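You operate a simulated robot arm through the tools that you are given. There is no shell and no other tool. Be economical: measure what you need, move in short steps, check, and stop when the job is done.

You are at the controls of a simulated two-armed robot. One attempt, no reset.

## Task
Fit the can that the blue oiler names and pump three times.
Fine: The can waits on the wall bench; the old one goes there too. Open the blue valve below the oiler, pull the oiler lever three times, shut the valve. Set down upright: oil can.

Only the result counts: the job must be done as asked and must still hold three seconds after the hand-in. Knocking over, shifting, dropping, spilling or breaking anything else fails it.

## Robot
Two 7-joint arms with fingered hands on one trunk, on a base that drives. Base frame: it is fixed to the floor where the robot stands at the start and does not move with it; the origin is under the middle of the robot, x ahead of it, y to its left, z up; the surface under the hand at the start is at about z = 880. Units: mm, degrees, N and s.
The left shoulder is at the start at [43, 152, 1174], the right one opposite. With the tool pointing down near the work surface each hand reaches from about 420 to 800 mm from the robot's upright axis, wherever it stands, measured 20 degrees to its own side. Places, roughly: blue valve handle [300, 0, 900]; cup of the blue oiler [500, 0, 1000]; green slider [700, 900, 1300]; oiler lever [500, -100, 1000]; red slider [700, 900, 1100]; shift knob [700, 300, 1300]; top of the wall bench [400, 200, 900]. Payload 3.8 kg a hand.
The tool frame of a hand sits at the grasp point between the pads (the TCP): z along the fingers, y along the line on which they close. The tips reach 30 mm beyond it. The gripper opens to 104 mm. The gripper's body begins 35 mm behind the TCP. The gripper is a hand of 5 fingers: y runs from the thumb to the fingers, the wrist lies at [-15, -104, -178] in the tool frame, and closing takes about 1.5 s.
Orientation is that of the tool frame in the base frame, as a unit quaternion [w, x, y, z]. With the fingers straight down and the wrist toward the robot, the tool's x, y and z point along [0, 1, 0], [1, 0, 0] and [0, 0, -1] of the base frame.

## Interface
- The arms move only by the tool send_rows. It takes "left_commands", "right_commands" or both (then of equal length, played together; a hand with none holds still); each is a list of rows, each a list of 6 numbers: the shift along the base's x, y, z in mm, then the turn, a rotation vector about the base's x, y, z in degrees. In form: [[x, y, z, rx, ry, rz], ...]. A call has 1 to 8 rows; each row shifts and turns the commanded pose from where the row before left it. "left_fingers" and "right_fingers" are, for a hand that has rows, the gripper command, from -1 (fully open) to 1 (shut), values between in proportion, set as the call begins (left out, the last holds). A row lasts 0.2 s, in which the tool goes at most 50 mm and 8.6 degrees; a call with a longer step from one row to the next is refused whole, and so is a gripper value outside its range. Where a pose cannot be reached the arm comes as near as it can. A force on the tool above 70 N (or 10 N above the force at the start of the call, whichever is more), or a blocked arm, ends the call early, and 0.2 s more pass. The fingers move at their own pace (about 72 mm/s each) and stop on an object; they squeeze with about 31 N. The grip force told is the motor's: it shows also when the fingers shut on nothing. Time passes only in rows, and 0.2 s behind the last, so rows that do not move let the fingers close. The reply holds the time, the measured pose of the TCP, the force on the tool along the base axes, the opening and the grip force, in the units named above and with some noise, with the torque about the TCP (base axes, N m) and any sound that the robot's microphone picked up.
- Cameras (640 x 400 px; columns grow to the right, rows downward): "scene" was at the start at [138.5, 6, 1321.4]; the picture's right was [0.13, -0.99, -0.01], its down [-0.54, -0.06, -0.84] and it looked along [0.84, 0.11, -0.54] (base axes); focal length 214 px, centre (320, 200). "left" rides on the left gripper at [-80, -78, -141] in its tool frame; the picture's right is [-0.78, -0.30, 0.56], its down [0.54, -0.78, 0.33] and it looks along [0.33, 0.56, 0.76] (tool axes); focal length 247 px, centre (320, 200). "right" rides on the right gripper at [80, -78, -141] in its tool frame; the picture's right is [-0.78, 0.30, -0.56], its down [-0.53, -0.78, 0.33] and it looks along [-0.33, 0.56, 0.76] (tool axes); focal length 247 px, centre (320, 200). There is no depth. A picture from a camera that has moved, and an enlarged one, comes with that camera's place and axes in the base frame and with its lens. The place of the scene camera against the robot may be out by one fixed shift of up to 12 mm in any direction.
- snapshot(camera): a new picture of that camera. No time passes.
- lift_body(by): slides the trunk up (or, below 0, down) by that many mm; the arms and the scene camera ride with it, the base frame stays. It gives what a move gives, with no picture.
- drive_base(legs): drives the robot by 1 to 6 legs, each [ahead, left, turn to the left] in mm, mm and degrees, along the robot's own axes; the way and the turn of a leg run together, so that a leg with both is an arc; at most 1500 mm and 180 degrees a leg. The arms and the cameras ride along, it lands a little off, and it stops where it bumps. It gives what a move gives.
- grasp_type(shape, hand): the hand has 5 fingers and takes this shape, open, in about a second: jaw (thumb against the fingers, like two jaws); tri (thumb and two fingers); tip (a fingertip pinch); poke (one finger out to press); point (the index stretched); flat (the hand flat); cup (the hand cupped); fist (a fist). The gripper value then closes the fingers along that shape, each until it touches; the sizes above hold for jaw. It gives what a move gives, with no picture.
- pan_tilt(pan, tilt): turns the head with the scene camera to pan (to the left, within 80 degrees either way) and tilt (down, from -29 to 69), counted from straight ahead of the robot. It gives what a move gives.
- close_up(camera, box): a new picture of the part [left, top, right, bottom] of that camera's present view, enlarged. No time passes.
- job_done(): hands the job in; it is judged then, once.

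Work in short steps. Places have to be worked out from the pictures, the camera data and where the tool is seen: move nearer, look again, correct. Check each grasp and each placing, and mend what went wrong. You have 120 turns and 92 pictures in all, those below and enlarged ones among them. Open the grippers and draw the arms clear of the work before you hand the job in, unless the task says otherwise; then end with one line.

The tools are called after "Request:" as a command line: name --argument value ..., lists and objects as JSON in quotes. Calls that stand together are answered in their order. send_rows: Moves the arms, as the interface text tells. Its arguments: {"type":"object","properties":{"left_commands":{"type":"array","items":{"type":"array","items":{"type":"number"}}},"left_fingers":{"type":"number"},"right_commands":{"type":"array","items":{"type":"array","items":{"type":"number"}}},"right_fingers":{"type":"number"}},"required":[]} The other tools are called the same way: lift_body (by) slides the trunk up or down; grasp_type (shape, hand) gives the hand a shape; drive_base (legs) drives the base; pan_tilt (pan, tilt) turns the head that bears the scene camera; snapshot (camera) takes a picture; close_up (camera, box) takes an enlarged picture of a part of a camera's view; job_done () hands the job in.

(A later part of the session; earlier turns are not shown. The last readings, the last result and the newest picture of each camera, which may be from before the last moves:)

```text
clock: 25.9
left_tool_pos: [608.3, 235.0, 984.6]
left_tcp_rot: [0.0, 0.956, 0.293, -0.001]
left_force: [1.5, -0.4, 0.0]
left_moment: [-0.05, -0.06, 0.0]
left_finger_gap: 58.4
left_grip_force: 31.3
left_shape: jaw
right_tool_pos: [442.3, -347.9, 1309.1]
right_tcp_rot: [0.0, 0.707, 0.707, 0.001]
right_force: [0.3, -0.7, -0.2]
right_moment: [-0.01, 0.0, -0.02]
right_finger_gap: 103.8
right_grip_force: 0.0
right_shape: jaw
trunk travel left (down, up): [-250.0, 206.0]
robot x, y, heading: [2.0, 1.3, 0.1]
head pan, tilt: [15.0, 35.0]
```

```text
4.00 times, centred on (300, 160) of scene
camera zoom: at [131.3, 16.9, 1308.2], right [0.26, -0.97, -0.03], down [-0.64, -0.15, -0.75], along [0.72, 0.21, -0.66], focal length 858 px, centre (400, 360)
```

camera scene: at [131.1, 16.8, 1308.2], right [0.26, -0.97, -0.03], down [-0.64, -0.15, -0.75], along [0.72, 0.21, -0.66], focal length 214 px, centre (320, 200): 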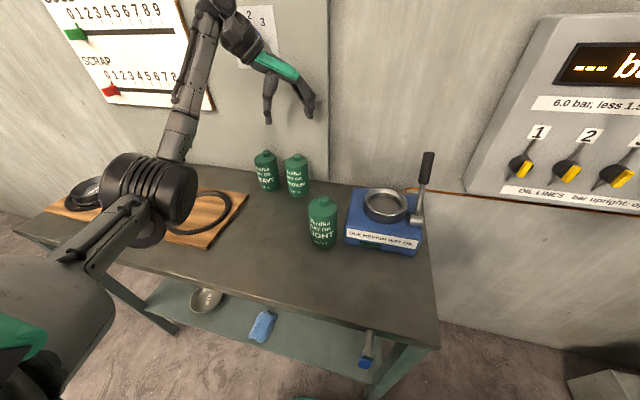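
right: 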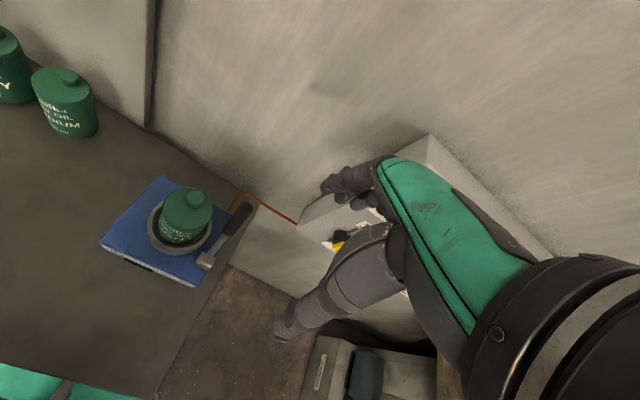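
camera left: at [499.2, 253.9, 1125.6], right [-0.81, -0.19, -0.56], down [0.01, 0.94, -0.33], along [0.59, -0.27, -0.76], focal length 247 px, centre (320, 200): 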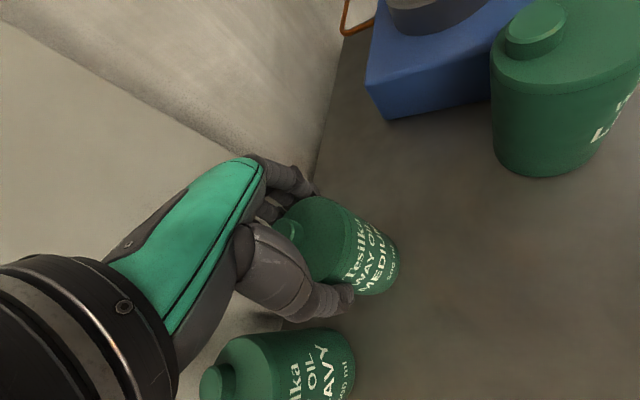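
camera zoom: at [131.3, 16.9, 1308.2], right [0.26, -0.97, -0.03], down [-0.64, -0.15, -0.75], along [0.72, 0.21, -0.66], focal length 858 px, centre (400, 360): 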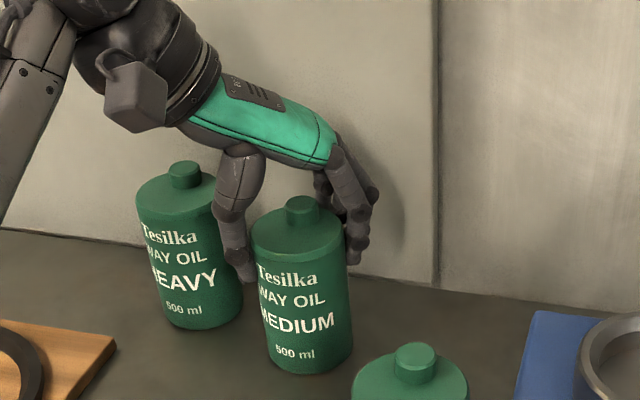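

The can bulges toward the robot relative to thumb and fingers, so the hand is ~14 mm too far along its x axis. I open, shift by (-12,-8), and regrip.

Request:
send_rows --left_commands '[[0, 0, 0, 0, 0, 0], [0, 0, 0, 0, 0, 0], [0, 0, 0, 0, 0, 0], [-6, -4, 0, 0, 0, 0], [-6, -4, 0, 0, 0, 0], [0, 0, 0, 0, 0, 0]]' --left_fingers -0.75

Request:
send_rows --left_commands '[[0, 0, 0, 0, 0, 0], [0, 0, 0, 0, 0, 0], [0, 0, 0, 0, 0, 0], [0, 0, 0, 0, 0, 0], [0, 0, 0, 0, 0, 0], [0, 0, 0, 0, 0, 0], [0, 0, 0, 0, 0, 0]]' --left_fingers 1

Request:
snapshot --camera "left"

```text
clock: 27.3
left_tool_pos: [596.8, 228.1, 985.5]
left_tcp_rot: [0.0, 0.956, 0.293, 0.0]
left_force: [-0.1, -0.3, -0.7]
left_moment: [0.01, -0.01, 0.0]
left_finger_gap: 91.0
left_grip_force: 0.1
left_shape: jaw
right_tool_pos: [442.3, -347.5, 1308.6]
right_tcp_rot: [0.0, 0.707, 0.707, 0.001]
right_force: [-0.7, -0.6, -1.1]
right_moment: [0.0, 0.0, 0.01]
right_finger_gap: 103.8
right_grip_force: 0.1
right_shape: jaw
trunk travel left (down, up): [-250.0, 206.0]
robot x, y, heading: [2.0, -2.1, 0.3]
head pan, tilt: [15.0, 35.0]
```

```text
clock: 28.9
left_tool_pos: [596.5, 227.7, 984.5]
left_tcp_rot: [0.0, 0.956, 0.292, -0.001]
left_force: [-0.9, -1.7, -0.9]
left_moment: [-0.05, 0.03, 0.01]
left_finger_gap: 51.6
left_grip_force: 31.2
left_shape: jaw
right_tool_pos: [441.8, -347.0, 1309.1]
right_tcp_rot: [0.0, 0.708, 0.707, 0.0]
right_force: [1.0, -0.3, 0.1]
right_moment: [0.03, 0.01, -0.02]
right_finger_gap: 103.9
right_grip_force: 0.2
right_shape: jaw
trunk travel left (down, up): [-250.0, 206.0]
robot x, y, heading: [1.3, -1.8, 0.4]
head pan, tilt: [15.0, 35.0]
```

```text
54 pictures are left
camera left: at [486.7, 246.2, 1125.8], right [-0.81, -0.19, -0.56], down [0.01, 0.94, -0.33], along [0.59, -0.27, -0.76], focal length 247 px, centre (320, 200)
```

left: 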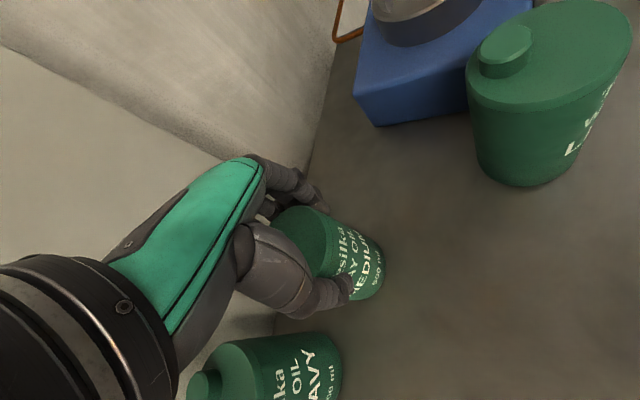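

The gap shrank to 51.6 mm, so the can lies on the other side (+tool x). I open and shift back by about 21 mm along tool x, then regrip.

Request:
send_rows --left_commands '[[0, 0, 0, 0, 0, 0], [0, 0, 0, 0, 0, 0], [0, 0, 0, 0, 0, 0], [0, 0, 0, 0, 0, 0], [6, 4, 0, 0, 0, 0], [6, 4, 0, 0, 0, 0], [6, 4, 0, 0, 0, 0], [0, 0, 0, 0, 0, 0]]' --left_fingers -0.75

Request:
send_rows --left_commands '[[0, 0, 0, 0, 0, 0], [0, 0, 0, 0, 0, 0], [0, 0, 0, 0, 0, 0], [0, 0, 0, 0, 0, 0], [0, 0, 0, 0, 0, 0], [0, 0, 0, 0, 0, 0], [0, 0, 0, 0, 0, 0]]' --left_fingers 1

Request:
snapshot --camera "left"

```text
clock: 30.7
left_tool_pos: [614.1, 238.7, 984.7]
left_tcp_rot: [0.0, 0.956, 0.292, 0.0]
left_force: [-0.3, 0.6, 0.5]
left_moment: [0.02, -0.04, -0.03]
left_finger_gap: 91.0
left_grip_force: 0.1
left_shape: jaw
right_tool_pos: [442.0, -347.0, 1309.2]
right_tcp_rot: [0.0, 0.707, 0.707, -0.001]
right_force: [-1.2, 0.6, 0.1]
right_moment: [-0.03, -0.05, 0.02]
right_finger_gap: 103.8
right_grip_force: 0.0
right_shape: jaw
trunk travel left (down, up): [-250.0, 206.0]
robot x, y, heading: [3.2, 1.7, -0.1]
head pan, tilt: [15.0, 35.0]
```

```text
clock: 32.3
left_tool_pos: [613.5, 239.0, 984.5]
left_tcp_rot: [0.001, 0.956, 0.292, -0.001]
left_force: [-1.2, 2.8, 0.8]
left_moment: [0.0, -0.01, -0.04]
left_finger_gap: 56.9
left_grip_force: 31.0
left_shape: jaw
right_tool_pos: [442.2, -346.7, 1309.3]
right_tcp_rot: [0.0, 0.707, 0.707, 0.0]
right_force: [0.4, -0.5, -0.1]
right_moment: [0.02, 0.0, 0.0]
right_finger_gap: 103.6
right_grip_force: 0.1
right_shape: jaw
trunk travel left (down, up): [-250.0, 206.0]
robot x, y, heading: [-0.2, 0.4, -0.0]
head pan, tilt: [15.0, 35.0]
```

```text
53 pictures are left
camera left: at [504.8, 258.2, 1125.8], right [-0.81, -0.19, -0.56], down [0.01, 0.94, -0.33], along [0.59, -0.27, -0.76], focal length 247 px, centre (320, 200)
```

left: 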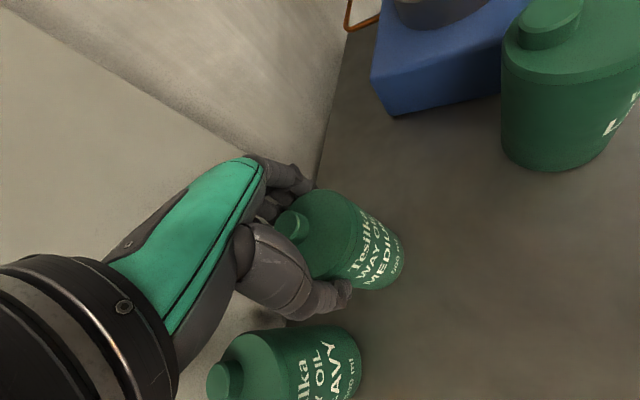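

The readings (58.4 / 51.6 / 56.9 at shifts 0 / −14 / +7) show a can of ~59 mm diameter, and the first grip was nearly centred. I regrip 7 mm back.

Request:
send_rows --left_commands '[[0, 0, 0, 0, 0, 0], [0, 0, 0, 0, 0, 0], [0, 0, 0, 0, 0, 0], [0, 0, 0, 0, 0, 0], [-6, -4, 0, 0, 0, 0], [0, 0, 0, 0, 0, 0]]' --left_fingers -0.75

Request:
send_rows --left_commands '[[0, 0, 0, 0, 0, 0], [0, 0, 0, 0, 0, 0], [0, 0, 0, 0, 0, 0], [0, 0, 0, 0, 0, 0], [0, 0, 0, 0, 0, 0], [0, 0, 0, 0, 0, 0], [0, 0, 0, 0, 0, 0]]' --left_fingers 1

```text
clock: 33.7
left_tool_pos: [608.4, 235.9, 985.2]
left_tcp_rot: [0.001, 0.956, 0.294, 0.0]
left_force: [0.1, -0.8, -0.5]
left_moment: [-0.02, -0.02, 0.0]
left_finger_gap: 90.9
left_grip_force: 0.1
left_shape: jaw
right_tool_pos: [442.3, -346.3, 1309.7]
right_tcp_rot: [0.0, 0.707, 0.708, -0.001]
right_force: [-0.7, -1.2, -0.8]
right_moment: [0.0, -0.03, 0.01]
right_finger_gap: 103.8
right_grip_force: 0.0
right_shape: jaw
trunk travel left (down, up): [-250.0, 206.0]
robot x, y, heading: [-4.6, 1.0, 0.1]
head pan, tilt: [15.0, 35.0]
```

```text
clock: 35.3
left_tool_pos: [609.3, 236.4, 984.1]
left_tcp_rot: [0.001, 0.956, 0.293, -0.001]
left_force: [0.0, 1.3, -0.2]
left_moment: [0.01, 0.01, -0.01]
left_finger_gap: 58.8
left_grip_force: 30.6
left_shape: jaw
right_tool_pos: [442.4, -347.3, 1310.2]
right_tcp_rot: [0.0, 0.708, 0.706, 0.0]
right_force: [-0.7, -0.5, 1.1]
right_moment: [-0.02, 0.03, 0.05]
right_finger_gap: 103.6
right_grip_force: 0.1
right_shape: jaw
trunk travel left (down, up): [-250.0, 206.0]
robot x, y, heading: [-1.4, -0.1, -0.1]
head pan, tilt: [15.0, 35.0]
```

Centred now at 58.8 mm. I lift straight up and check.

Request:
send_rows --left_commands '[[0, 0, 10, 0, 0, 0], [0, 0, 20, 0, 0, 0], [0, 0, 30, 0, 0, 0], [0, 0, 40, 0, 0, 0], [0, 0, 40, 0, 0, 0], [0, 0, 0, 0, 0, 0]]'

Request:
snapshot --camera "scene"

Request:
snapshot --camera "left"

```text
clock: 36.7
left_tool_pos: [608.9, 234.4, 1125.1]
left_tcp_rot: [0.0, 0.957, 0.292, 0.0]
left_force: [-0.1, 0.5, -4.6]
left_moment: [0.04, 0.04, 0.03]
left_finger_gap: 58.7
left_grip_force: 31.2
left_shape: jaw
right_tool_pos: [442.6, -344.9, 1309.0]
right_tcp_rot: [0.0, 0.707, 0.707, -0.001]
right_force: [-0.6, -0.3, 0.6]
right_moment: [0.02, 0.04, -0.01]
right_finger_gap: 103.7
right_grip_force: 0.0
right_shape: jaw
trunk travel left (down, up): [-250.0, 206.0]
robot x, y, heading: [1.0, -0.5, 0.1]
head pan, tilt: [15.0, 35.0]
```

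```text
52 pictures are left
camera scene: at [132.0, 17.5, 1308.0], right [0.26, -0.97, -0.03], down [-0.64, -0.15, -0.75], along [0.72, 0.21, -0.66], focal length 214 px, centre (320, 200)
```

scene: 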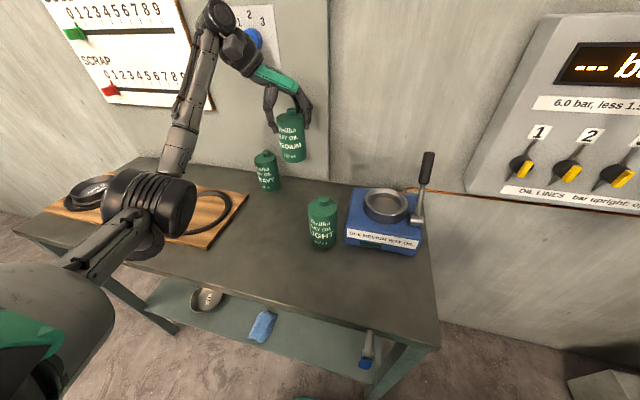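

```text
51 pictures are left
camera left: at [500.0, 254.2, 1265.5], right [-0.81, -0.19, -0.55], down [0.01, 0.94, -0.33], along [0.59, -0.27, -0.76], focal length 247 px, centre (320, 200)
```

left: 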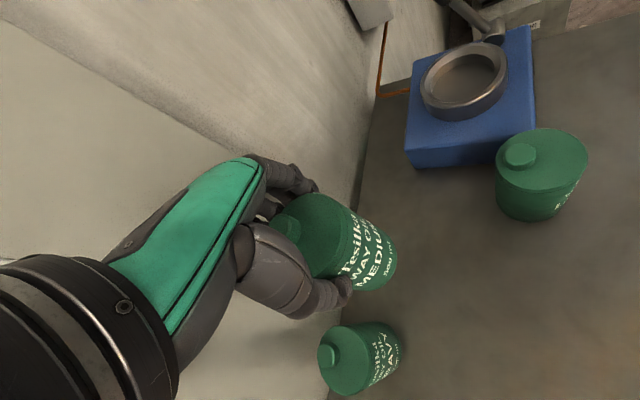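

The medium can is in hand and heavy is undisturbed. I carry it toward the cup while yawing back +56°, stopping just short above it.

Request:
send_rows --left_commands '[[-12, -30, 15, 0, 0, 8], [-12, -38, 5, 0, 0, 8], [-12, -38, 0, 0, 0, 8], [-12, -38, 0, 0, 0, 8], [-9, -38, 0, 0, 0, 8], [-6, -38, 0, 0, 0, 8], [0, -37, 0, 0, 0, 8], [0, 0, 0, 0, 0, 0]]'

Request:
pan_tilt --pan -3 --tilt 40

Request:
snapshot --camera "scene"

Request:
snapshot --camera "left"

```text
clock: 38.5
left_tool_pos: [546.3, -23.8, 1144.0]
left_tcp_rot: [0.001, 0.706, 0.708, -0.001]
left_force: [1.0, 0.2, -5.0]
left_moment: [-0.03, 0.03, -0.03]
left_finger_gap: 58.7
left_grip_force: 31.2
left_shape: jaw
right_tool_pos: [443.0, -345.9, 1309.3]
right_tcp_rot: [0.0, 0.706, 0.708, -0.001]
right_force: [-0.6, -0.9, 0.6]
right_moment: [-0.01, 0.01, -0.01]
right_finger_gap: 103.6
right_grip_force: 0.1
right_shape: jaw
trunk travel left (down, up): [-250.0, 206.0]
robot x, y, heading: [-1.4, -1.7, 0.0]
head pan, tilt: [15.0, 35.0]
```

```text
clock: 39.3
left_tool_pos: [545.5, -24.2, 1145.5]
left_tcp_rot: [-0.001, 0.706, 0.708, 0.0]
left_force: [0.0, 0.1, -5.2]
left_moment: [0.0, 0.0, -0.01]
left_finger_gap: 58.7
left_grip_force: 31.0
left_shape: jaw
right_tool_pos: [442.7, -347.4, 1309.3]
right_tcp_rot: [0.0, 0.707, 0.707, 0.0]
right_force: [-0.1, 0.7, -0.3]
right_moment: [0.01, 0.02, 0.03]
right_finger_gap: 103.8
right_grip_force: 0.0
right_shape: jaw
trunk travel left (down, up): [-250.0, 206.0]
robot x, y, heading: [1.1, 4.5, 0.4]
head pan, tilt: [-3.0, 40.0]
```

```text
50 pictures are left
camera scene: at [130.6, -10.5, 1300.7], right [-0.05, -1.0, 0.01], down [-0.72, 0.03, -0.69], along [0.69, -0.04, -0.73], focal length 214 px, centre (320, 200)
```

scene: 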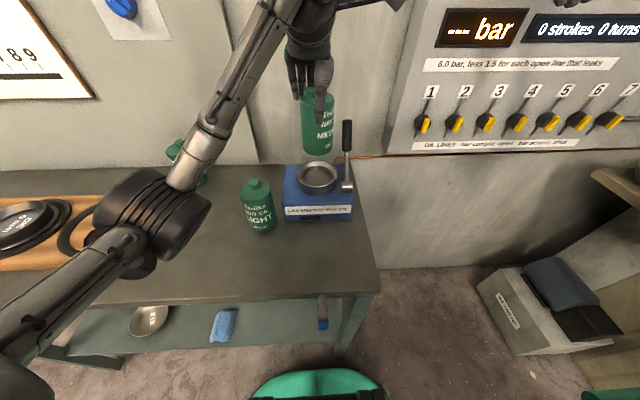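

```text
49 pictures are left
camera left: at [468.4, -104.2, 1285.0], right [-0.3, -0.78, -0.56], down [-0.78, 0.53, -0.33], along [0.56, 0.33, -0.76], focal length 247 px, centre (320, 200)
```

left: 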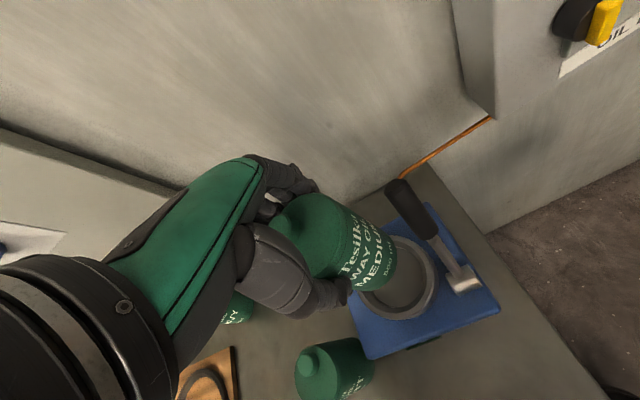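

The can base measures at about (542,-23) in this view, matching the TCP. I take an enlarged look at the cup against the can.

Request:
close_up --camera "left" --box '[300, 180, 520, 360]'

Request:
close_up --camera "scene" --box '[260, 80, 380, 240]'

```text
2.22 times, centred on (410, 270) of left
camera zoom: at [468.4, -104.2, 1285.0], right [-0.3, -0.78, -0.56], down [-0.78, 0.53, -0.33], along [0.56, 0.33, -0.76], focal length 549 px, centre (120, 44)
```

zoom: 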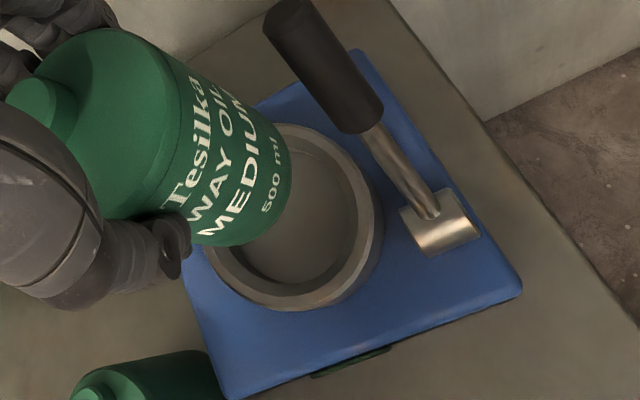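

```text
2.50 times, centred on (320, 160) of scene
camera zoom: at [130.6, -10.5, 1300.7], right [-0.05, -1.0, 0.01], down [-0.72, 0.03, -0.69], along [0.69, -0.04, -0.73], focal length 536 px, centre (320, 300)
```

zoom: 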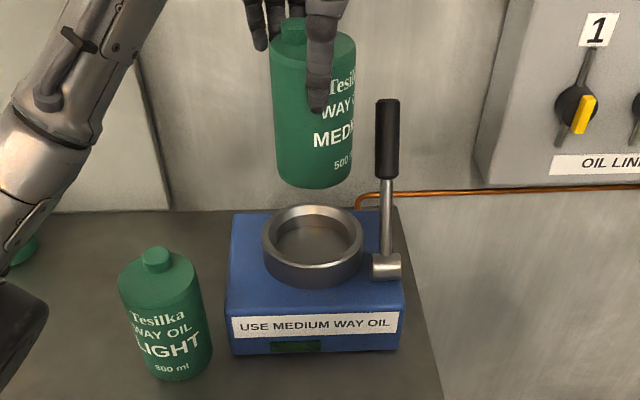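

The can needs about −6 mm in x to centre on the cup, where clearance is roughly ±14 mm. I shift and descend to just above the rim.

Request:
send_rows --left_commands '[[-6, 1, 0, 0, 0, 0], [0, 0, -25, 0, 0, 0], [0, 0, -25, 0, 0, 0], [0, 0, -12, 0, 0, 0], [0, 0, 0, 0, 0, 0]]'

Request:
close_up --camera "scene" --box '[260, 80, 380, 240]'

Request:
close_up --camera "left" --box '[300, 180, 520, 360]'

```text
clock: 40.5
left_tool_pos: [539.6, -21.8, 1082.7]
left_tcp_rot: [0.0, 0.707, 0.707, 0.0]
left_force: [0.3, 0.2, -5.4]
left_moment: [-0.01, 0.03, 0.01]
left_finger_gap: 58.8
left_grip_force: 31.1
left_shape: jaw
right_tool_pos: [442.7, -346.8, 1308.6]
right_tcp_rot: [0.0, 0.707, 0.707, -0.001]
right_force: [0.2, 0.1, 0.1]
right_moment: [-0.02, -0.03, 0.03]
right_finger_gap: 103.7
right_grip_force: 0.1
right_shape: jaw
trunk travel left (down, up): [-250.0, 206.0]
robot x, y, heading: [1.2, -1.2, -0.2]
head pan, tilt: [-3.0, 40.0]
```

```text
2.50 times, centred on (320, 160) of scene
camera zoom: at [130.6, -10.5, 1300.7], right [-0.05, -1.0, 0.01], down [-0.72, 0.03, -0.69], along [0.69, -0.04, -0.73], focal length 536 px, centre (320, 300)
```

zoom: 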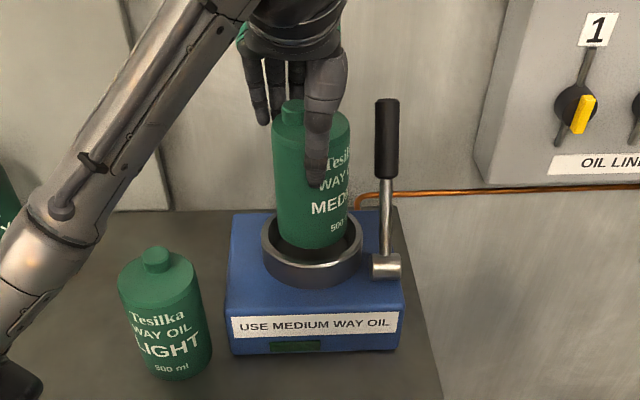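

```text
2.22 times, centred on (410, 270) of left
camera zoom: at [462.0, -102.5, 1223.2], right [-0.3, -0.78, -0.56], down [-0.78, 0.53, -0.33], along [0.56, 0.33, -0.76], focal length 549 px, centre (120, 44)
```

zoom: 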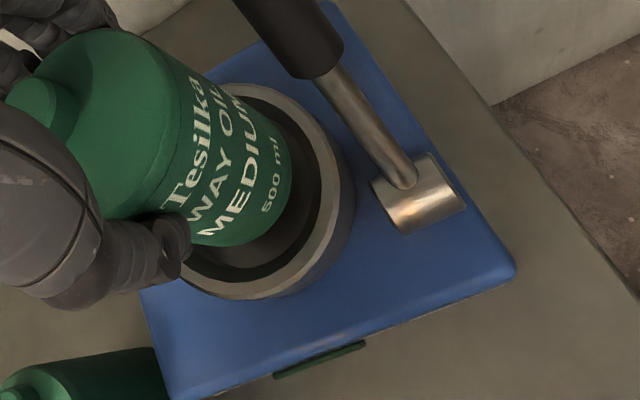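

The can sits well within the rim outline. A small −3 mm x trim, then I creep down into the cup.

Request:
send_rows --left_commands '[[-3, -1, 0, 0, 0, 0], [0, 0, -6, 0, 0, 0], [0, 0, -5, 0, 0, 0], [0, 0, -5, 0, 0, 0], [0, 0, -3, 0, 0, 0], [0, 0, 0, 0, 0, 0]]'

Request:
close_up --camera "scene" --box '[260, 80, 380, 240]'

```text
clock: 41.9
left_tool_pos: [537.6, -21.7, 1063.4]
left_tcp_rot: [0.0, 0.707, 0.707, 0.0]
left_force: [0.2, 0.0, -5.8]
left_moment: [-0.03, 0.06, 0.0]
left_finger_gap: 58.9
left_grip_force: 30.6
left_shape: jaw
right_tool_pos: [443.2, -346.8, 1310.2]
right_tcp_rot: [0.0, 0.707, 0.707, 0.0]
right_force: [-0.4, 0.4, -1.0]
right_moment: [-0.04, -0.01, 0.04]
right_finger_gap: 103.7
right_grip_force: 0.1
right_shape: jaw
trunk travel left (down, up): [-250.0, 206.0]
robot x, y, heading: [-2.9, 2.6, -0.1]
head pan, tilt: [-3.0, 40.0]
```

```text
2.50 times, centred on (320, 160) of scene
camera zoom: at [130.5, -10.4, 1300.6], right [-0.05, -1.0, 0.01], down [-0.72, 0.03, -0.69], along [0.69, -0.04, -0.73], focal length 536 px, centre (320, 300)
```

zoom: 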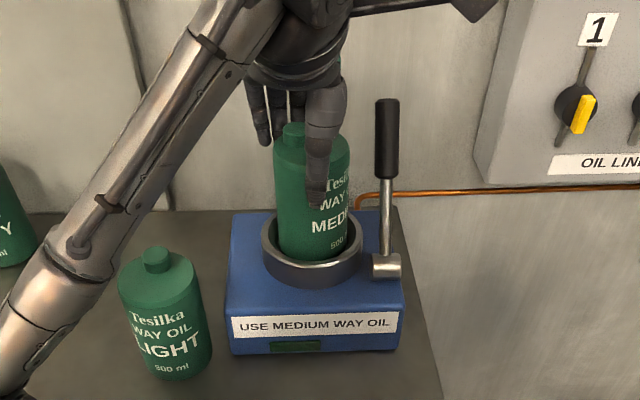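

No contact so far and the base is inside the rim; I continue creeping.

Request:
send_rows --left_commands '[[0, 0, -2, 0, 0, 0], [0, 0, -2, 0, 0, 0], [0, 0, -2, 0, 0, 0], [0, 0, -2, 0, 0, 0], [0, 0, 0, 0, 0, 0]]'

```text
clock: 43.1
left_tool_pos: [535.2, -21.3, 1059.6]
left_tcp_rot: [0.002, 0.707, 0.707, 0.002]
left_force: [3.1, -2.7, 17.0]
left_moment: [0.0, -0.21, -0.08]
left_finger_gap: 59.1
left_grip_force: 31.2
left_shape: jaw
right_tool_pos: [440.9, -348.2, 1309.5]
right_tcp_rot: [0.0, 0.707, 0.707, 0.001]
right_force: [1.0, 0.1, -0.5]
right_moment: [0.01, -0.02, -0.02]
right_finger_gap: 103.7
right_grip_force: 0.0
right_shape: jaw
trunk travel left (down, up): [-250.0, 206.0]
robot x, y, heading: [-0.4, 2.1, 0.2]
head pan, tilt: [-3.0, 40.0]
```

Contact at TCP z≈1059.6, which matches the expected seating height (~1058.5). I check visually that it sits on the cup floor rather than on the rim.

Request:
close_up --camera "scene" --box '[270, 120, 370, 230]'

Request:
close_up --camera "left" --box '[270, 160, 490, 340]'

```text
3.64 times, centred on (320, 175) of scene
camera zoom: at [128.4, -10.8, 1301.1], right [-0.05, -1.0, 0.01], down [-0.72, 0.03, -0.69], along [0.69, -0.04, -0.72], focal length 780 px, centre (320, 291)
```

zoom: 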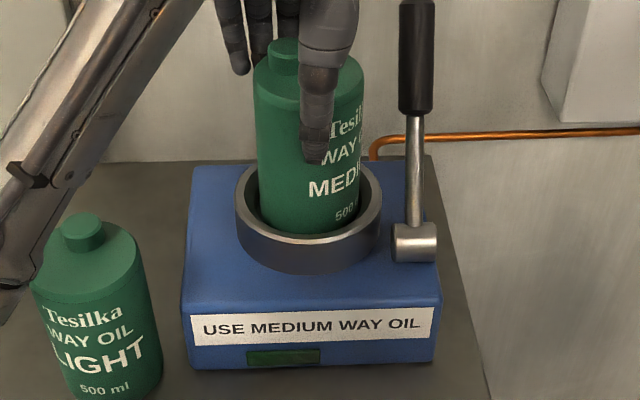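

```text
2.22 times, centred on (380, 250) of left
camera zoom: at [457.1, -102.8, 1199.5], right [-0.29, -0.78, -0.56], down [-0.77, 0.53, -0.34], along [0.56, 0.33, -0.76], focal length 549 px, centre (187, 89)
```

zoom: 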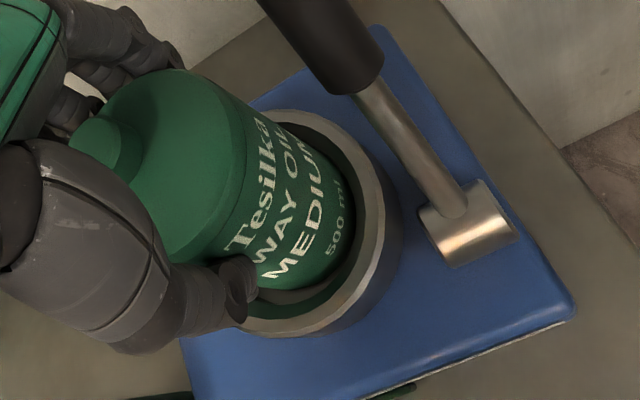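

It's inside the cup but slightly to the left/front, possibly on an inner chamfer. I raise 3 mm, nudge it +3 x and −3 y, and lower again.

Request:
send_rows --left_commands '[[0, 0, 5, 0, 0, 0], [3, -3, 0, 0, 0, 0], [0, 0, -2, 0, 0, 0], [0, 0, -2, 0, 0, 0], [0, 0, -1, 0, 0, 0], [0, 0, 0, 0, 0, 0]]'

```text
clock: 44.5
left_tool_pos: [538.2, -23.2, 1059.0]
left_tcp_rot: [0.004, 0.706, 0.708, 0.001]
left_force: [-2.9, 4.3, 19.3]
left_moment: [0.15, -0.06, 0.08]
left_finger_gap: 59.0
left_grip_force: 31.1
left_shape: jaw
right_tool_pos: [439.1, -345.6, 1311.4]
right_tcp_rot: [0.001, 0.707, 0.707, 0.0]
right_force: [-0.8, 0.2, 0.1]
right_moment: [0.02, 0.0, -0.01]
right_finger_gap: 103.5
right_grip_force: 0.0
right_shape: jaw
trunk travel left (down, up): [-250.0, 206.0]
robot x, y, heading: [-0.3, -1.9, 0.0]
head pan, tilt: [-3.0, 40.0]
```

Contact is at the same height (1059), so it's on the floor of the cup. I unload slightly, release and rise.

Request:
send_rows --left_commands '[[0, 0, 1.5, 0, 0, 0], [0, 0, 0, 0, 0, 0], [0, 0, 0, 0, 0, 0], [0, 0, 0, 0, 0, 0], [0, 0, 0, 0, 0, 0], [0, 0, 30, 0, 0, 0], [0, 0, 40, 0, 0, 0], [0, 0, 40, 0, 0, 0]]' --left_fingers -1

Request:
close_up --camera "scene" --box '[220, 80, 380, 240]'

Request:
snapshot --camera "left"

```text
clock: 46.3
left_tool_pos: [540.2, -24.2, 1169.2]
left_tcp_rot: [0.0, 0.707, 0.708, 0.0]
left_force: [-0.6, -0.6, 0.3]
left_moment: [0.05, -0.02, -0.01]
left_finger_gap: 103.6
left_grip_force: 0.1
left_shape: jaw
right_tool_pos: [440.8, -347.0, 1309.5]
right_tcp_rot: [-0.001, 0.707, 0.707, 0.0]
right_force: [0.3, -0.7, 0.7]
right_moment: [0.02, 0.01, 0.0]
right_finger_gap: 103.6
right_grip_force: 0.1
right_shape: jaw
trunk travel left (down, up): [-250.0, 206.0]
robot x, y, heading: [-0.4, 0.3, -0.0]
head pan, tilt: [-3.0, 40.0]
```

```text
2.50 times, centred on (300, 160) of scene
camera zoom: at [129.4, -9.9, 1300.8], right [-0.05, -1.0, 0.01], down [-0.72, 0.03, -0.69], along [0.69, -0.04, -0.72], focal length 536 px, centre (370, 300)
```

zoom: 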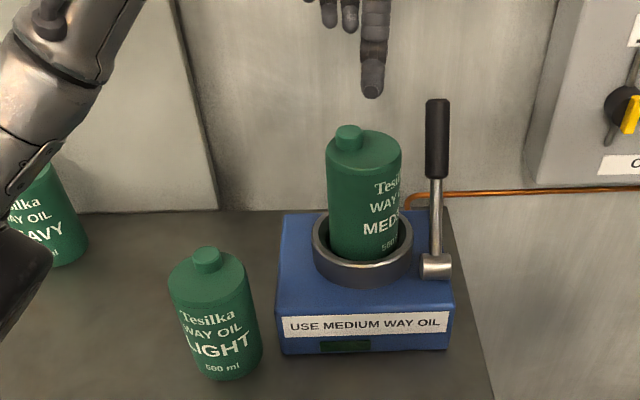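

```text
40 pictures are left
camera left: at [462.2, -105.0, 1309.5], right [-0.3, -0.78, -0.56], down [-0.78, 0.53, -0.33], along [0.56, 0.33, -0.76], focal length 247 px, centre (320, 200)
```

left: 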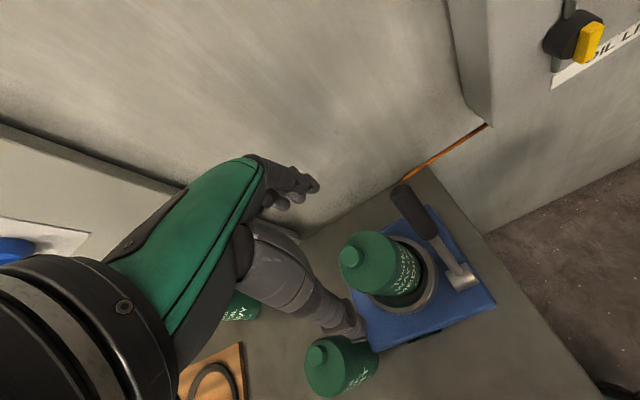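

The medium can stands upright in the cup (its cap is simply off-centre on the body). I return the left hand to its start area and back the base up 220 mm to view the valve.

Request:
send_rows --left_commands '[[-5, 20, 35, 0, 0, 0], [-10, 42, 20, 0, 0, 0], [-10, 45, 15, 0, 0, 0], [-10, 45, 15, 0, 0, 0], [-10, 45, 10, 0, 0, 0], [-10, 45, 0, 0, 0, 0], [-5, 40, 0, 0, 0, 0]]'

Request:
drive_base --legs '[[-220, 0, 0]]'

Request:
pan_tilt --pan 0 --tilt 45

Request:
snapshot --camera "scene"

```text
clock: 47.9
left_tool_pos: [479.3, 259.5, 1263.8]
left_tcp_rot: [0.0, 0.707, 0.707, -0.001]
left_force: [1.0, 0.3, -0.2]
left_moment: [-0.02, -0.04, 0.0]
left_finger_gap: 103.8
left_grip_force: 0.1
left_shape: jaw
right_tool_pos: [441.6, -346.1, 1310.1]
right_tcp_rot: [0.0, 0.707, 0.707, 0.0]
right_force: [-0.8, 0.4, 0.2]
right_moment: [-0.01, 0.0, 0.0]
right_finger_gap: 103.7
right_grip_force: 0.1
right_shape: jaw
trunk travel left (down, up): [-250.0, 206.0]
robot x, y, heading: [2.9, -1.2, 0.1]
head pan, tilt: [-3.0, 40.0]
```

```text
clock: 49.6
left_tool_pos: [258.1, 257.5, 1262.7]
left_tcp_rot: [0.0, 0.708, 0.706, -0.002]
left_force: [0.1, 0.0, 0.9]
left_moment: [0.04, -0.01, -0.02]
left_finger_gap: 103.9
left_grip_force: 0.1
left_shape: jaw
right_tool_pos: [219.3, -347.1, 1308.1]
right_tcp_rot: [0.0, 0.708, 0.706, -0.001]
right_force: [0.0, -0.3, -0.2]
right_moment: [0.02, -0.01, 0.0]
right_finger_gap: 103.8
right_grip_force: 0.0
right_shape: jaw
trunk travel left (down, up): [-250.0, 206.0]
robot x, y, heading: [-222.3, 2.0, 0.1]
head pan, tilt: [-3.0, 40.0]
```

```text
clock: 50.2
left_tool_pos: [257.4, 257.9, 1263.6]
left_tcp_rot: [0.0, 0.708, 0.706, 0.0]
left_force: [-0.6, 0.2, -0.3]
left_moment: [0.0, 0.01, 0.03]
left_finger_gap: 103.8
left_grip_force: 0.0
left_shape: jaw
right_tool_pos: [217.1, -348.1, 1308.9]
right_tcp_rot: [0.0, 0.708, 0.706, 0.0]
right_force: [0.8, -0.4, 0.2]
right_moment: [0.0, -0.01, -0.02]
right_finger_gap: 103.6
right_grip_force: 0.1
right_shape: jaw
trunk travel left (down, up): [-250.0, 206.0]
robot x, y, heading: [-223.5, 0.6, -0.1]
head pan, tilt: [0.0, 45.0]
```

```text
39 pictures are left
camera scene: at [-97.6, -5.9, 1294.0], right [0.0, -1.0, 0.0], down [-0.78, 0.0, -0.62], along [0.62, 0.0, -0.78], focal length 214 px, centre (320, 200)
```

scene: 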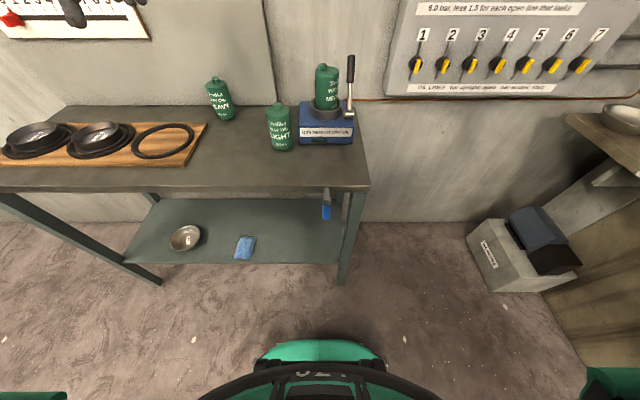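

Request:
close_up --camera "scene" --box '[290, 170, 370, 230]'

Request:
lift_body --by -240

Request:
pan_tilt --pan 0 --tilt 30

Request:
close_up --camera "scene" --box '[260, 120, 380, 220]'

```text
6.67 times, centred on (330, 200) of scene
camera zoom: at [-97.6, -5.9, 1294.0], right [0.0, -1.0, 0.0], down [-0.78, 0.0, -0.62], along [0.62, 0.0, -0.78], focal length 1430 px, centre (253, 200)
```

zoom: 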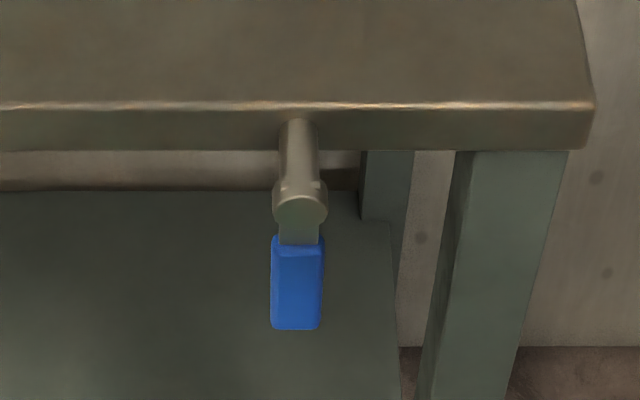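

```text
clock: 52.8
left_tool_pos: [257.5, 256.3, 1024.7]
left_tcp_rot: [0.001, 0.708, 0.706, 0.0]
left_force: [-0.2, -1.1, 0.4]
left_moment: [-0.02, -0.01, 0.01]
left_finger_gap: 103.7
left_grip_force: 0.0
left_shape: jaw
right_tool_pos: [218.2, -348.4, 1069.2]
right_tcp_rot: [0.001, 0.708, 0.706, 0.001]
right_force: [1.1, 0.4, -0.2]
right_moment: [0.0, 0.01, -0.03]
right_finger_gap: 103.6
right_grip_force: 0.1
right_shape: jaw
trunk travel left (down, up): [-10.0, 446.0]
robot x, y, heading: [-222.2, 1.3, -0.0]
head pan, tilt: [0.0, 45.0]
```

```text
clock: 53.5
left_tool_pos: [258.0, 257.2, 1023.3]
left_tcp_rot: [0.0, 0.707, 0.707, 0.0]
left_force: [0.1, -0.4, 1.3]
left_moment: [-0.01, -0.03, 0.0]
left_finger_gap: 103.6
left_grip_force: 0.0
left_shape: jaw
right_tool_pos: [219.1, -348.1, 1068.8]
right_tcp_rot: [-0.001, 0.707, 0.707, 0.001]
right_force: [-0.7, 0.6, -0.8]
right_moment: [0.02, -0.01, -0.01]
right_finger_gap: 103.6
right_grip_force: 0.2
right_shape: jaw
trunk travel left (down, up): [-10.0, 446.0]
robot x, y, heading: [-220.6, 0.0, -0.4]
head pan, tilt: [0.0, 30.0]
```

```text
4.00 times, centred on (320, 170) of scene
camera zoom: at [70.4, -6.4, 974.2], right [0.0, -1.0, 0.0], down [-0.86, 0.0, -0.51], along [0.51, 0.0, -0.86], focal length 858 px, centre (320, 320)
```

zoom: 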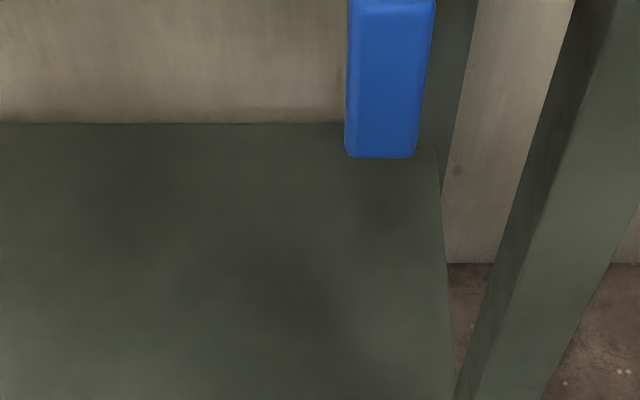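

Lowering the trunk also brings the head forward. I tilt the head up to look at the valve straight on.

Request:
pan_tilt --pan -5 --tilt 5

Request:
snapshot --camera "scene"

```text
clock: 54.4
left_tool_pos: [258.3, 258.6, 1023.4]
left_tcp_rot: [0.0, 0.707, 0.707, 0.0]
left_force: [-0.1, -0.3, 0.5]
left_moment: [-0.02, 0.0, -0.03]
left_finger_gap: 104.2
left_grip_force: 0.0
left_shape: jaw
right_tool_pos: [218.8, -348.5, 1068.9]
right_tcp_rot: [0.0, 0.708, 0.706, 0.0]
right_force: [0.8, 0.8, 0.0]
right_moment: [0.0, 0.02, 0.0]
right_finger_gap: 103.6
right_grip_force: 0.1
right_shape: jaw
trunk travel left (down, up): [-10.0, 446.0]
robot x, y, heading: [-220.8, -0.5, -0.1]
head pan, tilt: [-5.0, 5.0]
```

```text
36 pictures are left
camera scene: at [91.1, -14.4, 1008.8], right [-0.08, -1.0, 0.04], down [-0.57, 0.01, -0.82], along [0.82, -0.09, -0.57], focal length 214 px, centre (320, 200)
```

scene: 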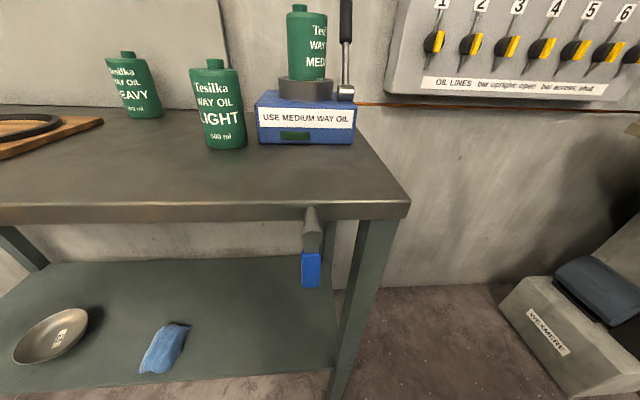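

Hub is at about (251,-25,850) with the handle hanging to z≈765, turning about x. I restore the trunk height, then bring the right hand, pitched forward, to the right of the handle.

Request:
lift_body --by 240

Request:
send_rows --right_commands '[[-10, 5, -45, 0, -8.5, 0], [-10, 5, -45, 0, -8.5, 0], [-10, 5, -45, 0, -8.5, 0], [-10, 5, -45, 0, -8.5, 0], [0, 5, -45, 0, -8.5, 0], [0, 5, -45, 0, -8.5, 0], [0, 5, -45, 0, -8.5, 0], [0, 5, -45, 0, 0, 0]]' --right_fingers 1

Request:
pan_tilt --pan -5 --tilt 45

Request:
snapshot --camera "scene"

Request:
snapshot --camera "right"

```text
clock: 56.9
left_tool_pos: [257.8, 256.8, 1262.0]
left_tcp_rot: [-0.001, 0.708, 0.706, -0.001]
left_force: [0.4, 0.3, -0.3]
left_moment: [0.0, 0.02, -0.01]
left_finger_gap: 103.9
left_grip_force: 0.1
left_shape: jaw
right_tool_pos: [218.8, -347.9, 1308.3]
right_tcp_rot: [-0.001, 0.708, 0.707, 0.0]
right_force: [1.1, 0.8, 0.6]
right_moment: [-0.02, 0.03, -0.01]
right_finger_gap: 103.6
right_grip_force: 0.0
right_shape: jaw
trunk travel left (down, up): [-250.0, 206.0]
robot x, y, heading: [-222.1, 0.9, -0.2]
head pan, tilt: [-5.0, 5.0]
```

```text
clock: 58.7
left_tool_pos: [258.8, 257.7, 1263.8]
left_tcp_rot: [-0.001, 0.708, 0.706, -0.001]
left_force: [-0.1, -0.3, 0.1]
left_moment: [0.03, 0.02, 0.01]
left_finger_gap: 103.6
left_grip_force: 0.0
left_shape: jaw
right_tool_pos: [208.0, -393.8, 1000.6]
right_tcp_rot: [0.347, 0.611, 0.618, 0.353]
right_force: [-0.4, 0.4, -0.2]
right_moment: [-0.04, -0.02, 0.01]
right_finger_gap: 0.1
right_grip_force: 31.4
right_shape: jaw
right hand out of reach, approached as far as the arm can: row 4, 5, 7, 8
trunk travel left (down, up): [-250.0, 206.0]
robot x, y, heading: [-222.0, 3.1, -0.1]
head pan, tilt: [-5.0, 5.0]
```

```text
clock: 59.8
left_tool_pos: [257.6, 258.6, 1263.9]
left_tcp_rot: [0.0, 0.708, 0.707, 0.0]
left_force: [-0.1, -0.3, -0.9]
left_moment: [0.01, -0.07, 0.01]
left_finger_gap: 104.0
left_grip_force: 0.1
left_shape: jaw
right_tool_pos: [207.2, -395.2, 1001.2]
right_tcp_rot: [0.347, 0.612, 0.618, 0.352]
right_force: [0.0, -0.1, 0.6]
right_moment: [-0.02, 0.04, 0.01]
right_finger_gap: 0.0
right_grip_force: 31.3
right_shape: jaw
trunk travel left (down, up): [-250.0, 206.0]
robot x, y, heading: [-223.0, -2.0, -0.4]
head pan, tilt: [-5.0, 45.0]
```

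```text
35 pictures are left
camera scene: at [-97.4, -13.0, 1294.0], right [-0.09, -1.0, 0.01], down [-0.78, 0.06, -0.62], along [0.62, -0.06, -0.78], focal length 214 px, centre (320, 200)
```

scene: 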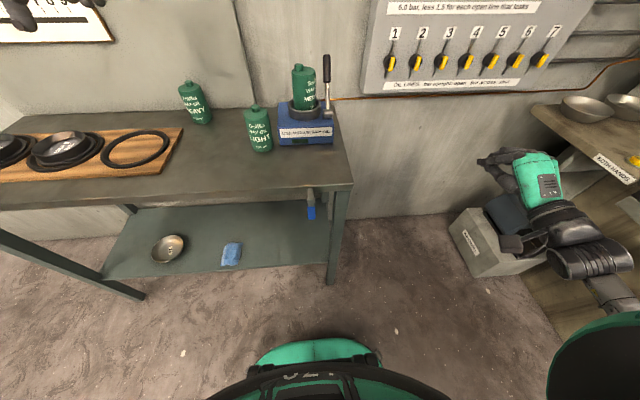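

```text
34 pictures are left
camera right: at [44.7, -318.4, 1008.5], right [-0.32, -0.78, 0.54], down [-0.11, -0.53, -0.84], along [0.94, -0.32, 0.09], focal length 247 px, centre (320, 200)
```

right: 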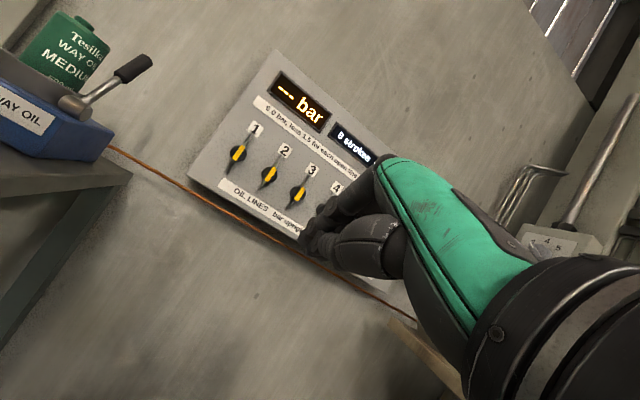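

The hand is pitched 60° and closed. I move it left toward the valve, keeping some 40 mm short of the bench edge in x and to the right of the handle.

Request:
send_rows --right_commands '[[0, 40, -15, 0, 0, 0], [0, 40, -15, 0, 0, 0], [0, 40, -15, 0, 0, 0], [0, 40, -15, 0, 0, 0], [0, 40, -20, 0, 0, 0], [0, 40, -25, 0, 0, 0], [0, 40, -25, 0, 0, 0]]'

Request:
snapshot --camera "scene"

Request:
snapshot --camera "right"

```text
clock: 61.4
left_tool_pos: [257.7, 256.7, 1264.2]
left_tcp_rot: [-0.001, 0.708, 0.706, 0.0]
left_force: [0.1, -0.1, 0.8]
left_moment: [0.0, 0.02, 0.03]
left_finger_gap: 103.7
left_grip_force: 0.1
left_shape: jaw
right_tool_pos: [208.7, -392.6, 1010.8]
right_tcp_rot: [0.348, 0.613, 0.616, 0.352]
right_force: [0.5, 0.5, 0.3]
right_moment: [0.01, 0.02, 0.01]
right_finger_gap: 0.0
right_grip_force: 31.1
right_shape: jaw
right hand out of reach, approached as far as the arm can: row 1, 2, 3, 4, 5, 6, 7
trunk travel left (down, up): [-250.0, 206.0]
robot x, y, heading: [-220.4, 0.6, -0.1]
head pan, tilt: [-5.0, 45.0]
```

```text
33 pictures are left
camera scene: at [-97.7, -13.0, 1294.0], right [-0.09, -1.0, 0.01], down [-0.78, 0.06, -0.62], along [0.62, -0.06, -0.78], focal length 214 px, centre (320, 200)
```

scene: 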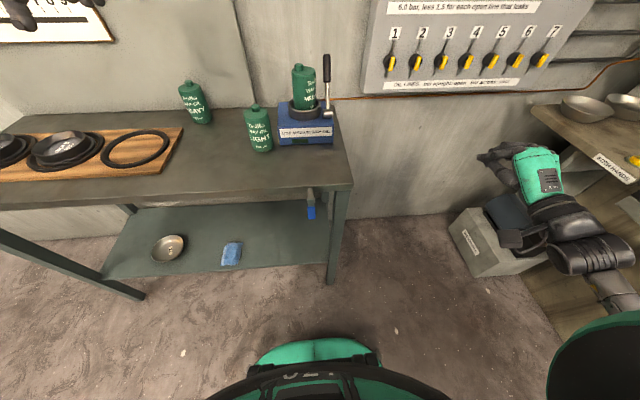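

```text
32 pictures are left
camera right: at [48.6, -313.8, 1017.6], right [-0.32, -0.78, 0.54], down [-0.11, -0.53, -0.84], along [0.94, -0.33, 0.09], focal length 247 px, centre (320, 200)
```

right: 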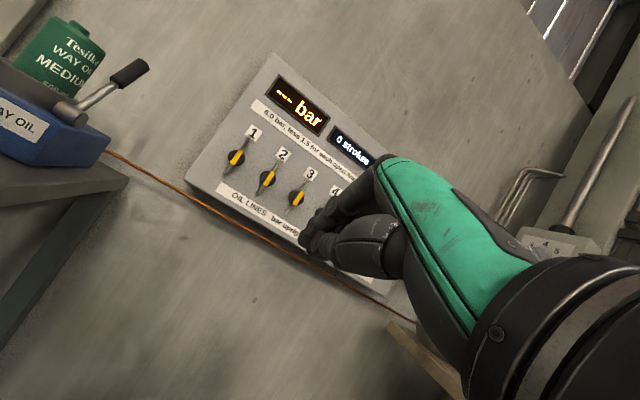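

The arm is at a joint limit with that pitch so close in. I reduce the pitch by ~25° and see where the hand settles.

Request:
send_rows --right_commands '[[0, 0, 0, 0, 8.5, 0], [0, 0, 0, 0, 8.5, 0], [0, 0, 0, 0, 8.5, 0], [0, 0, 0, 0, 0, 0], [0, 0, 0, 0, 0, 0]]'

```text
clock: 62.6
left_tool_pos: [257.0, 257.1, 1264.5]
left_tcp_rot: [0.0, 0.708, 0.706, 0.0]
left_force: [0.4, 0.2, -0.1]
left_moment: [0.0, -0.02, -0.03]
left_finger_gap: 103.6
left_grip_force: 0.0
left_shape: jaw
right_tool_pos: [209.8, -392.2, 1010.9]
right_tcp_rot: [0.206, 0.677, 0.675, 0.208]
right_force: [0.0, -0.9, -0.2]
right_moment: [0.02, -0.02, 0.02]
right_finger_gap: 0.2
right_grip_force: 30.5
right_shape: jaw
trunk travel left (down, up): [-250.0, 206.0]
robot x, y, heading: [-222.6, -0.1, -0.3]
head pan, tilt: [-5.0, 45.0]
```

Now at 34° pitch and free. I move left toward the valve with this pitch.

Request:
send_rows --right_commands '[[0, 45, -15, 0, 0, 0], [0, 45, -15, 0, 0, 0], [0, 45, -15, 0, 0, 0], [0, 45, -15, 0, 0, 0], [0, 45, -15, 0, 0, 0], [0, 45, -15, 0, 0, 0], [0, 30, -20, 0, 0, 0]]'

Request:
snapshot --camera "right"

```text
clock: 64.2
left_tool_pos: [256.9, 257.1, 1263.4]
left_tcp_rot: [0.0, 0.708, 0.706, -0.001]
left_force: [-0.2, 0.2, 0.6]
left_moment: [-0.01, -0.01, -0.02]
left_finger_gap: 104.0
left_grip_force: 0.0
left_shape: jaw
right_tool_pos: [207.1, -321.5, 990.1]
right_tcp_rot: [0.206, 0.677, 0.676, 0.207]
right_force: [-0.8, 0.2, -0.5]
right_moment: [0.0, 0.02, 0.01]
right_finger_gap: 0.3
right_grip_force: 31.6
right_shape: jaw
right hand out of reach, approached as far as the arm can: row 2, 3, 4, 5, 6, 7
trunk travel left (down, up): [-250.0, 206.0]
robot x, y, heading: [-224.2, -2.7, -0.2]
head pan, tilt: [-5.0, 45.0]
```

```text
31 pictures are left
camera right: at [65.0, -243.3, 1066.2], right [-0.06, -0.78, 0.62], down [-0.46, -0.53, -0.71], along [0.89, -0.33, -0.32], focal length 247 px, centre (320, 200)
```

right: 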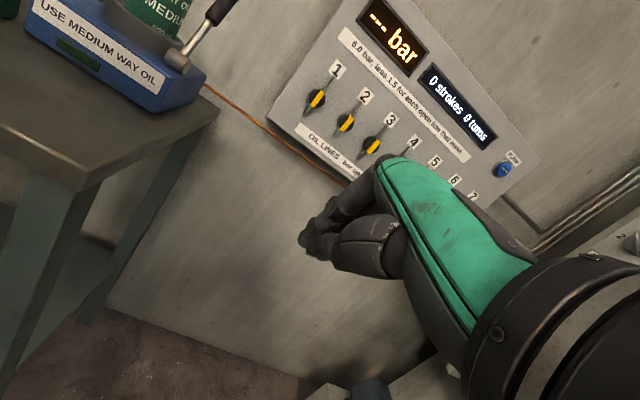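

It's still too close to the body for a pitched hand. I back the base another 230 mm so the valve is ~690 mm from the axis.

Request:
drive_base --legs '[[-230, 0, 0]]'

Request:
send_rows --right_commands '[[45, 20, 0, 0, 0, 0], [45, 20, 0, 0, 0, 0], [40, 25, -10, 0, 0, 0], [35, 30, -15, 0, 0, 0], [30, 35, -15, 0, 0, 0], [20, 35, -20, 0, 0, 0], [10, 35, -25, 0, 0, 0]]'

Request:
snapshot --camera "right"

```text
clock: 65.9
left_tool_pos: [25.8, 257.8, 1262.5]
left_tcp_rot: [0.0, 0.708, 0.706, -0.001]
left_force: [-0.9, -0.9, -0.1]
left_moment: [0.02, 0.02, 0.01]
left_finger_gap: 103.8
left_grip_force: 0.1
left_shape: jaw
right_tool_pos: [-23.9, -321.9, 990.9]
right_tcp_rot: [0.205, 0.676, 0.676, 0.207]
right_force: [-0.2, 0.1, 1.2]
right_moment: [0.0, 0.02, 0.02]
right_finger_gap: 0.0
right_grip_force: 31.2
right_shape: jaw
trunk travel left (down, up): [-250.0, 206.0]
robot x, y, heading: [-455.6, 5.3, -0.1]
head pan, tilt: [-5.0, 45.0]
```

```text
clock: 67.5
left_tool_pos: [24.4, 256.8, 1263.5]
left_tcp_rot: [0.0, 0.709, 0.706, 0.0]
left_force: [-0.3, -1.0, -0.2]
left_moment: [0.01, 0.0, 0.02]
left_finger_gap: 103.7
left_grip_force: 0.1
left_shape: jaw
right_tool_pos: [94.9, -241.6, 1046.5]
right_tcp_rot: [0.249, 0.611, 0.73, 0.178]
right_force: [0.5, 0.1, -0.1]
right_moment: [-0.02, -0.01, 0.02]
right_finger_gap: 0.1
right_grip_force: 30.5
right_shape: jaw
right hand out of reach, approached as far as the arm can: row 1, 2, 3, 4, 5, 6, 7
trunk travel left (down, up): [-250.0, 206.0]
robot x, y, heading: [-453.7, -2.3, -0.3]
head pan, tilt: [-5.0, 45.0]
```

```text
30 pictures are left
camera right: at [-58.5, -171.1, 1106.4], right [0.01, -0.68, 0.73], down [-0.36, -0.69, -0.63], along [0.93, -0.26, -0.25], focal length 247 px, centre (320, 200)
```

right: 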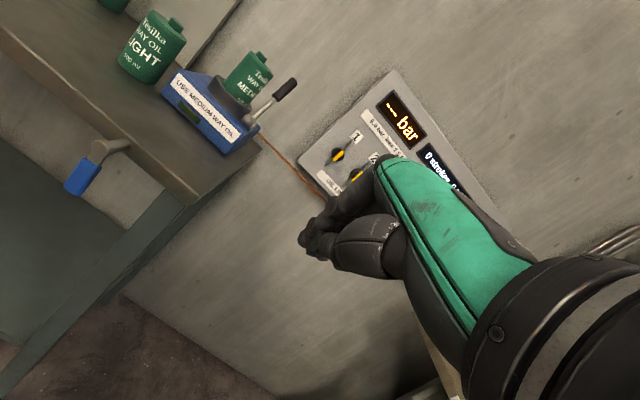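

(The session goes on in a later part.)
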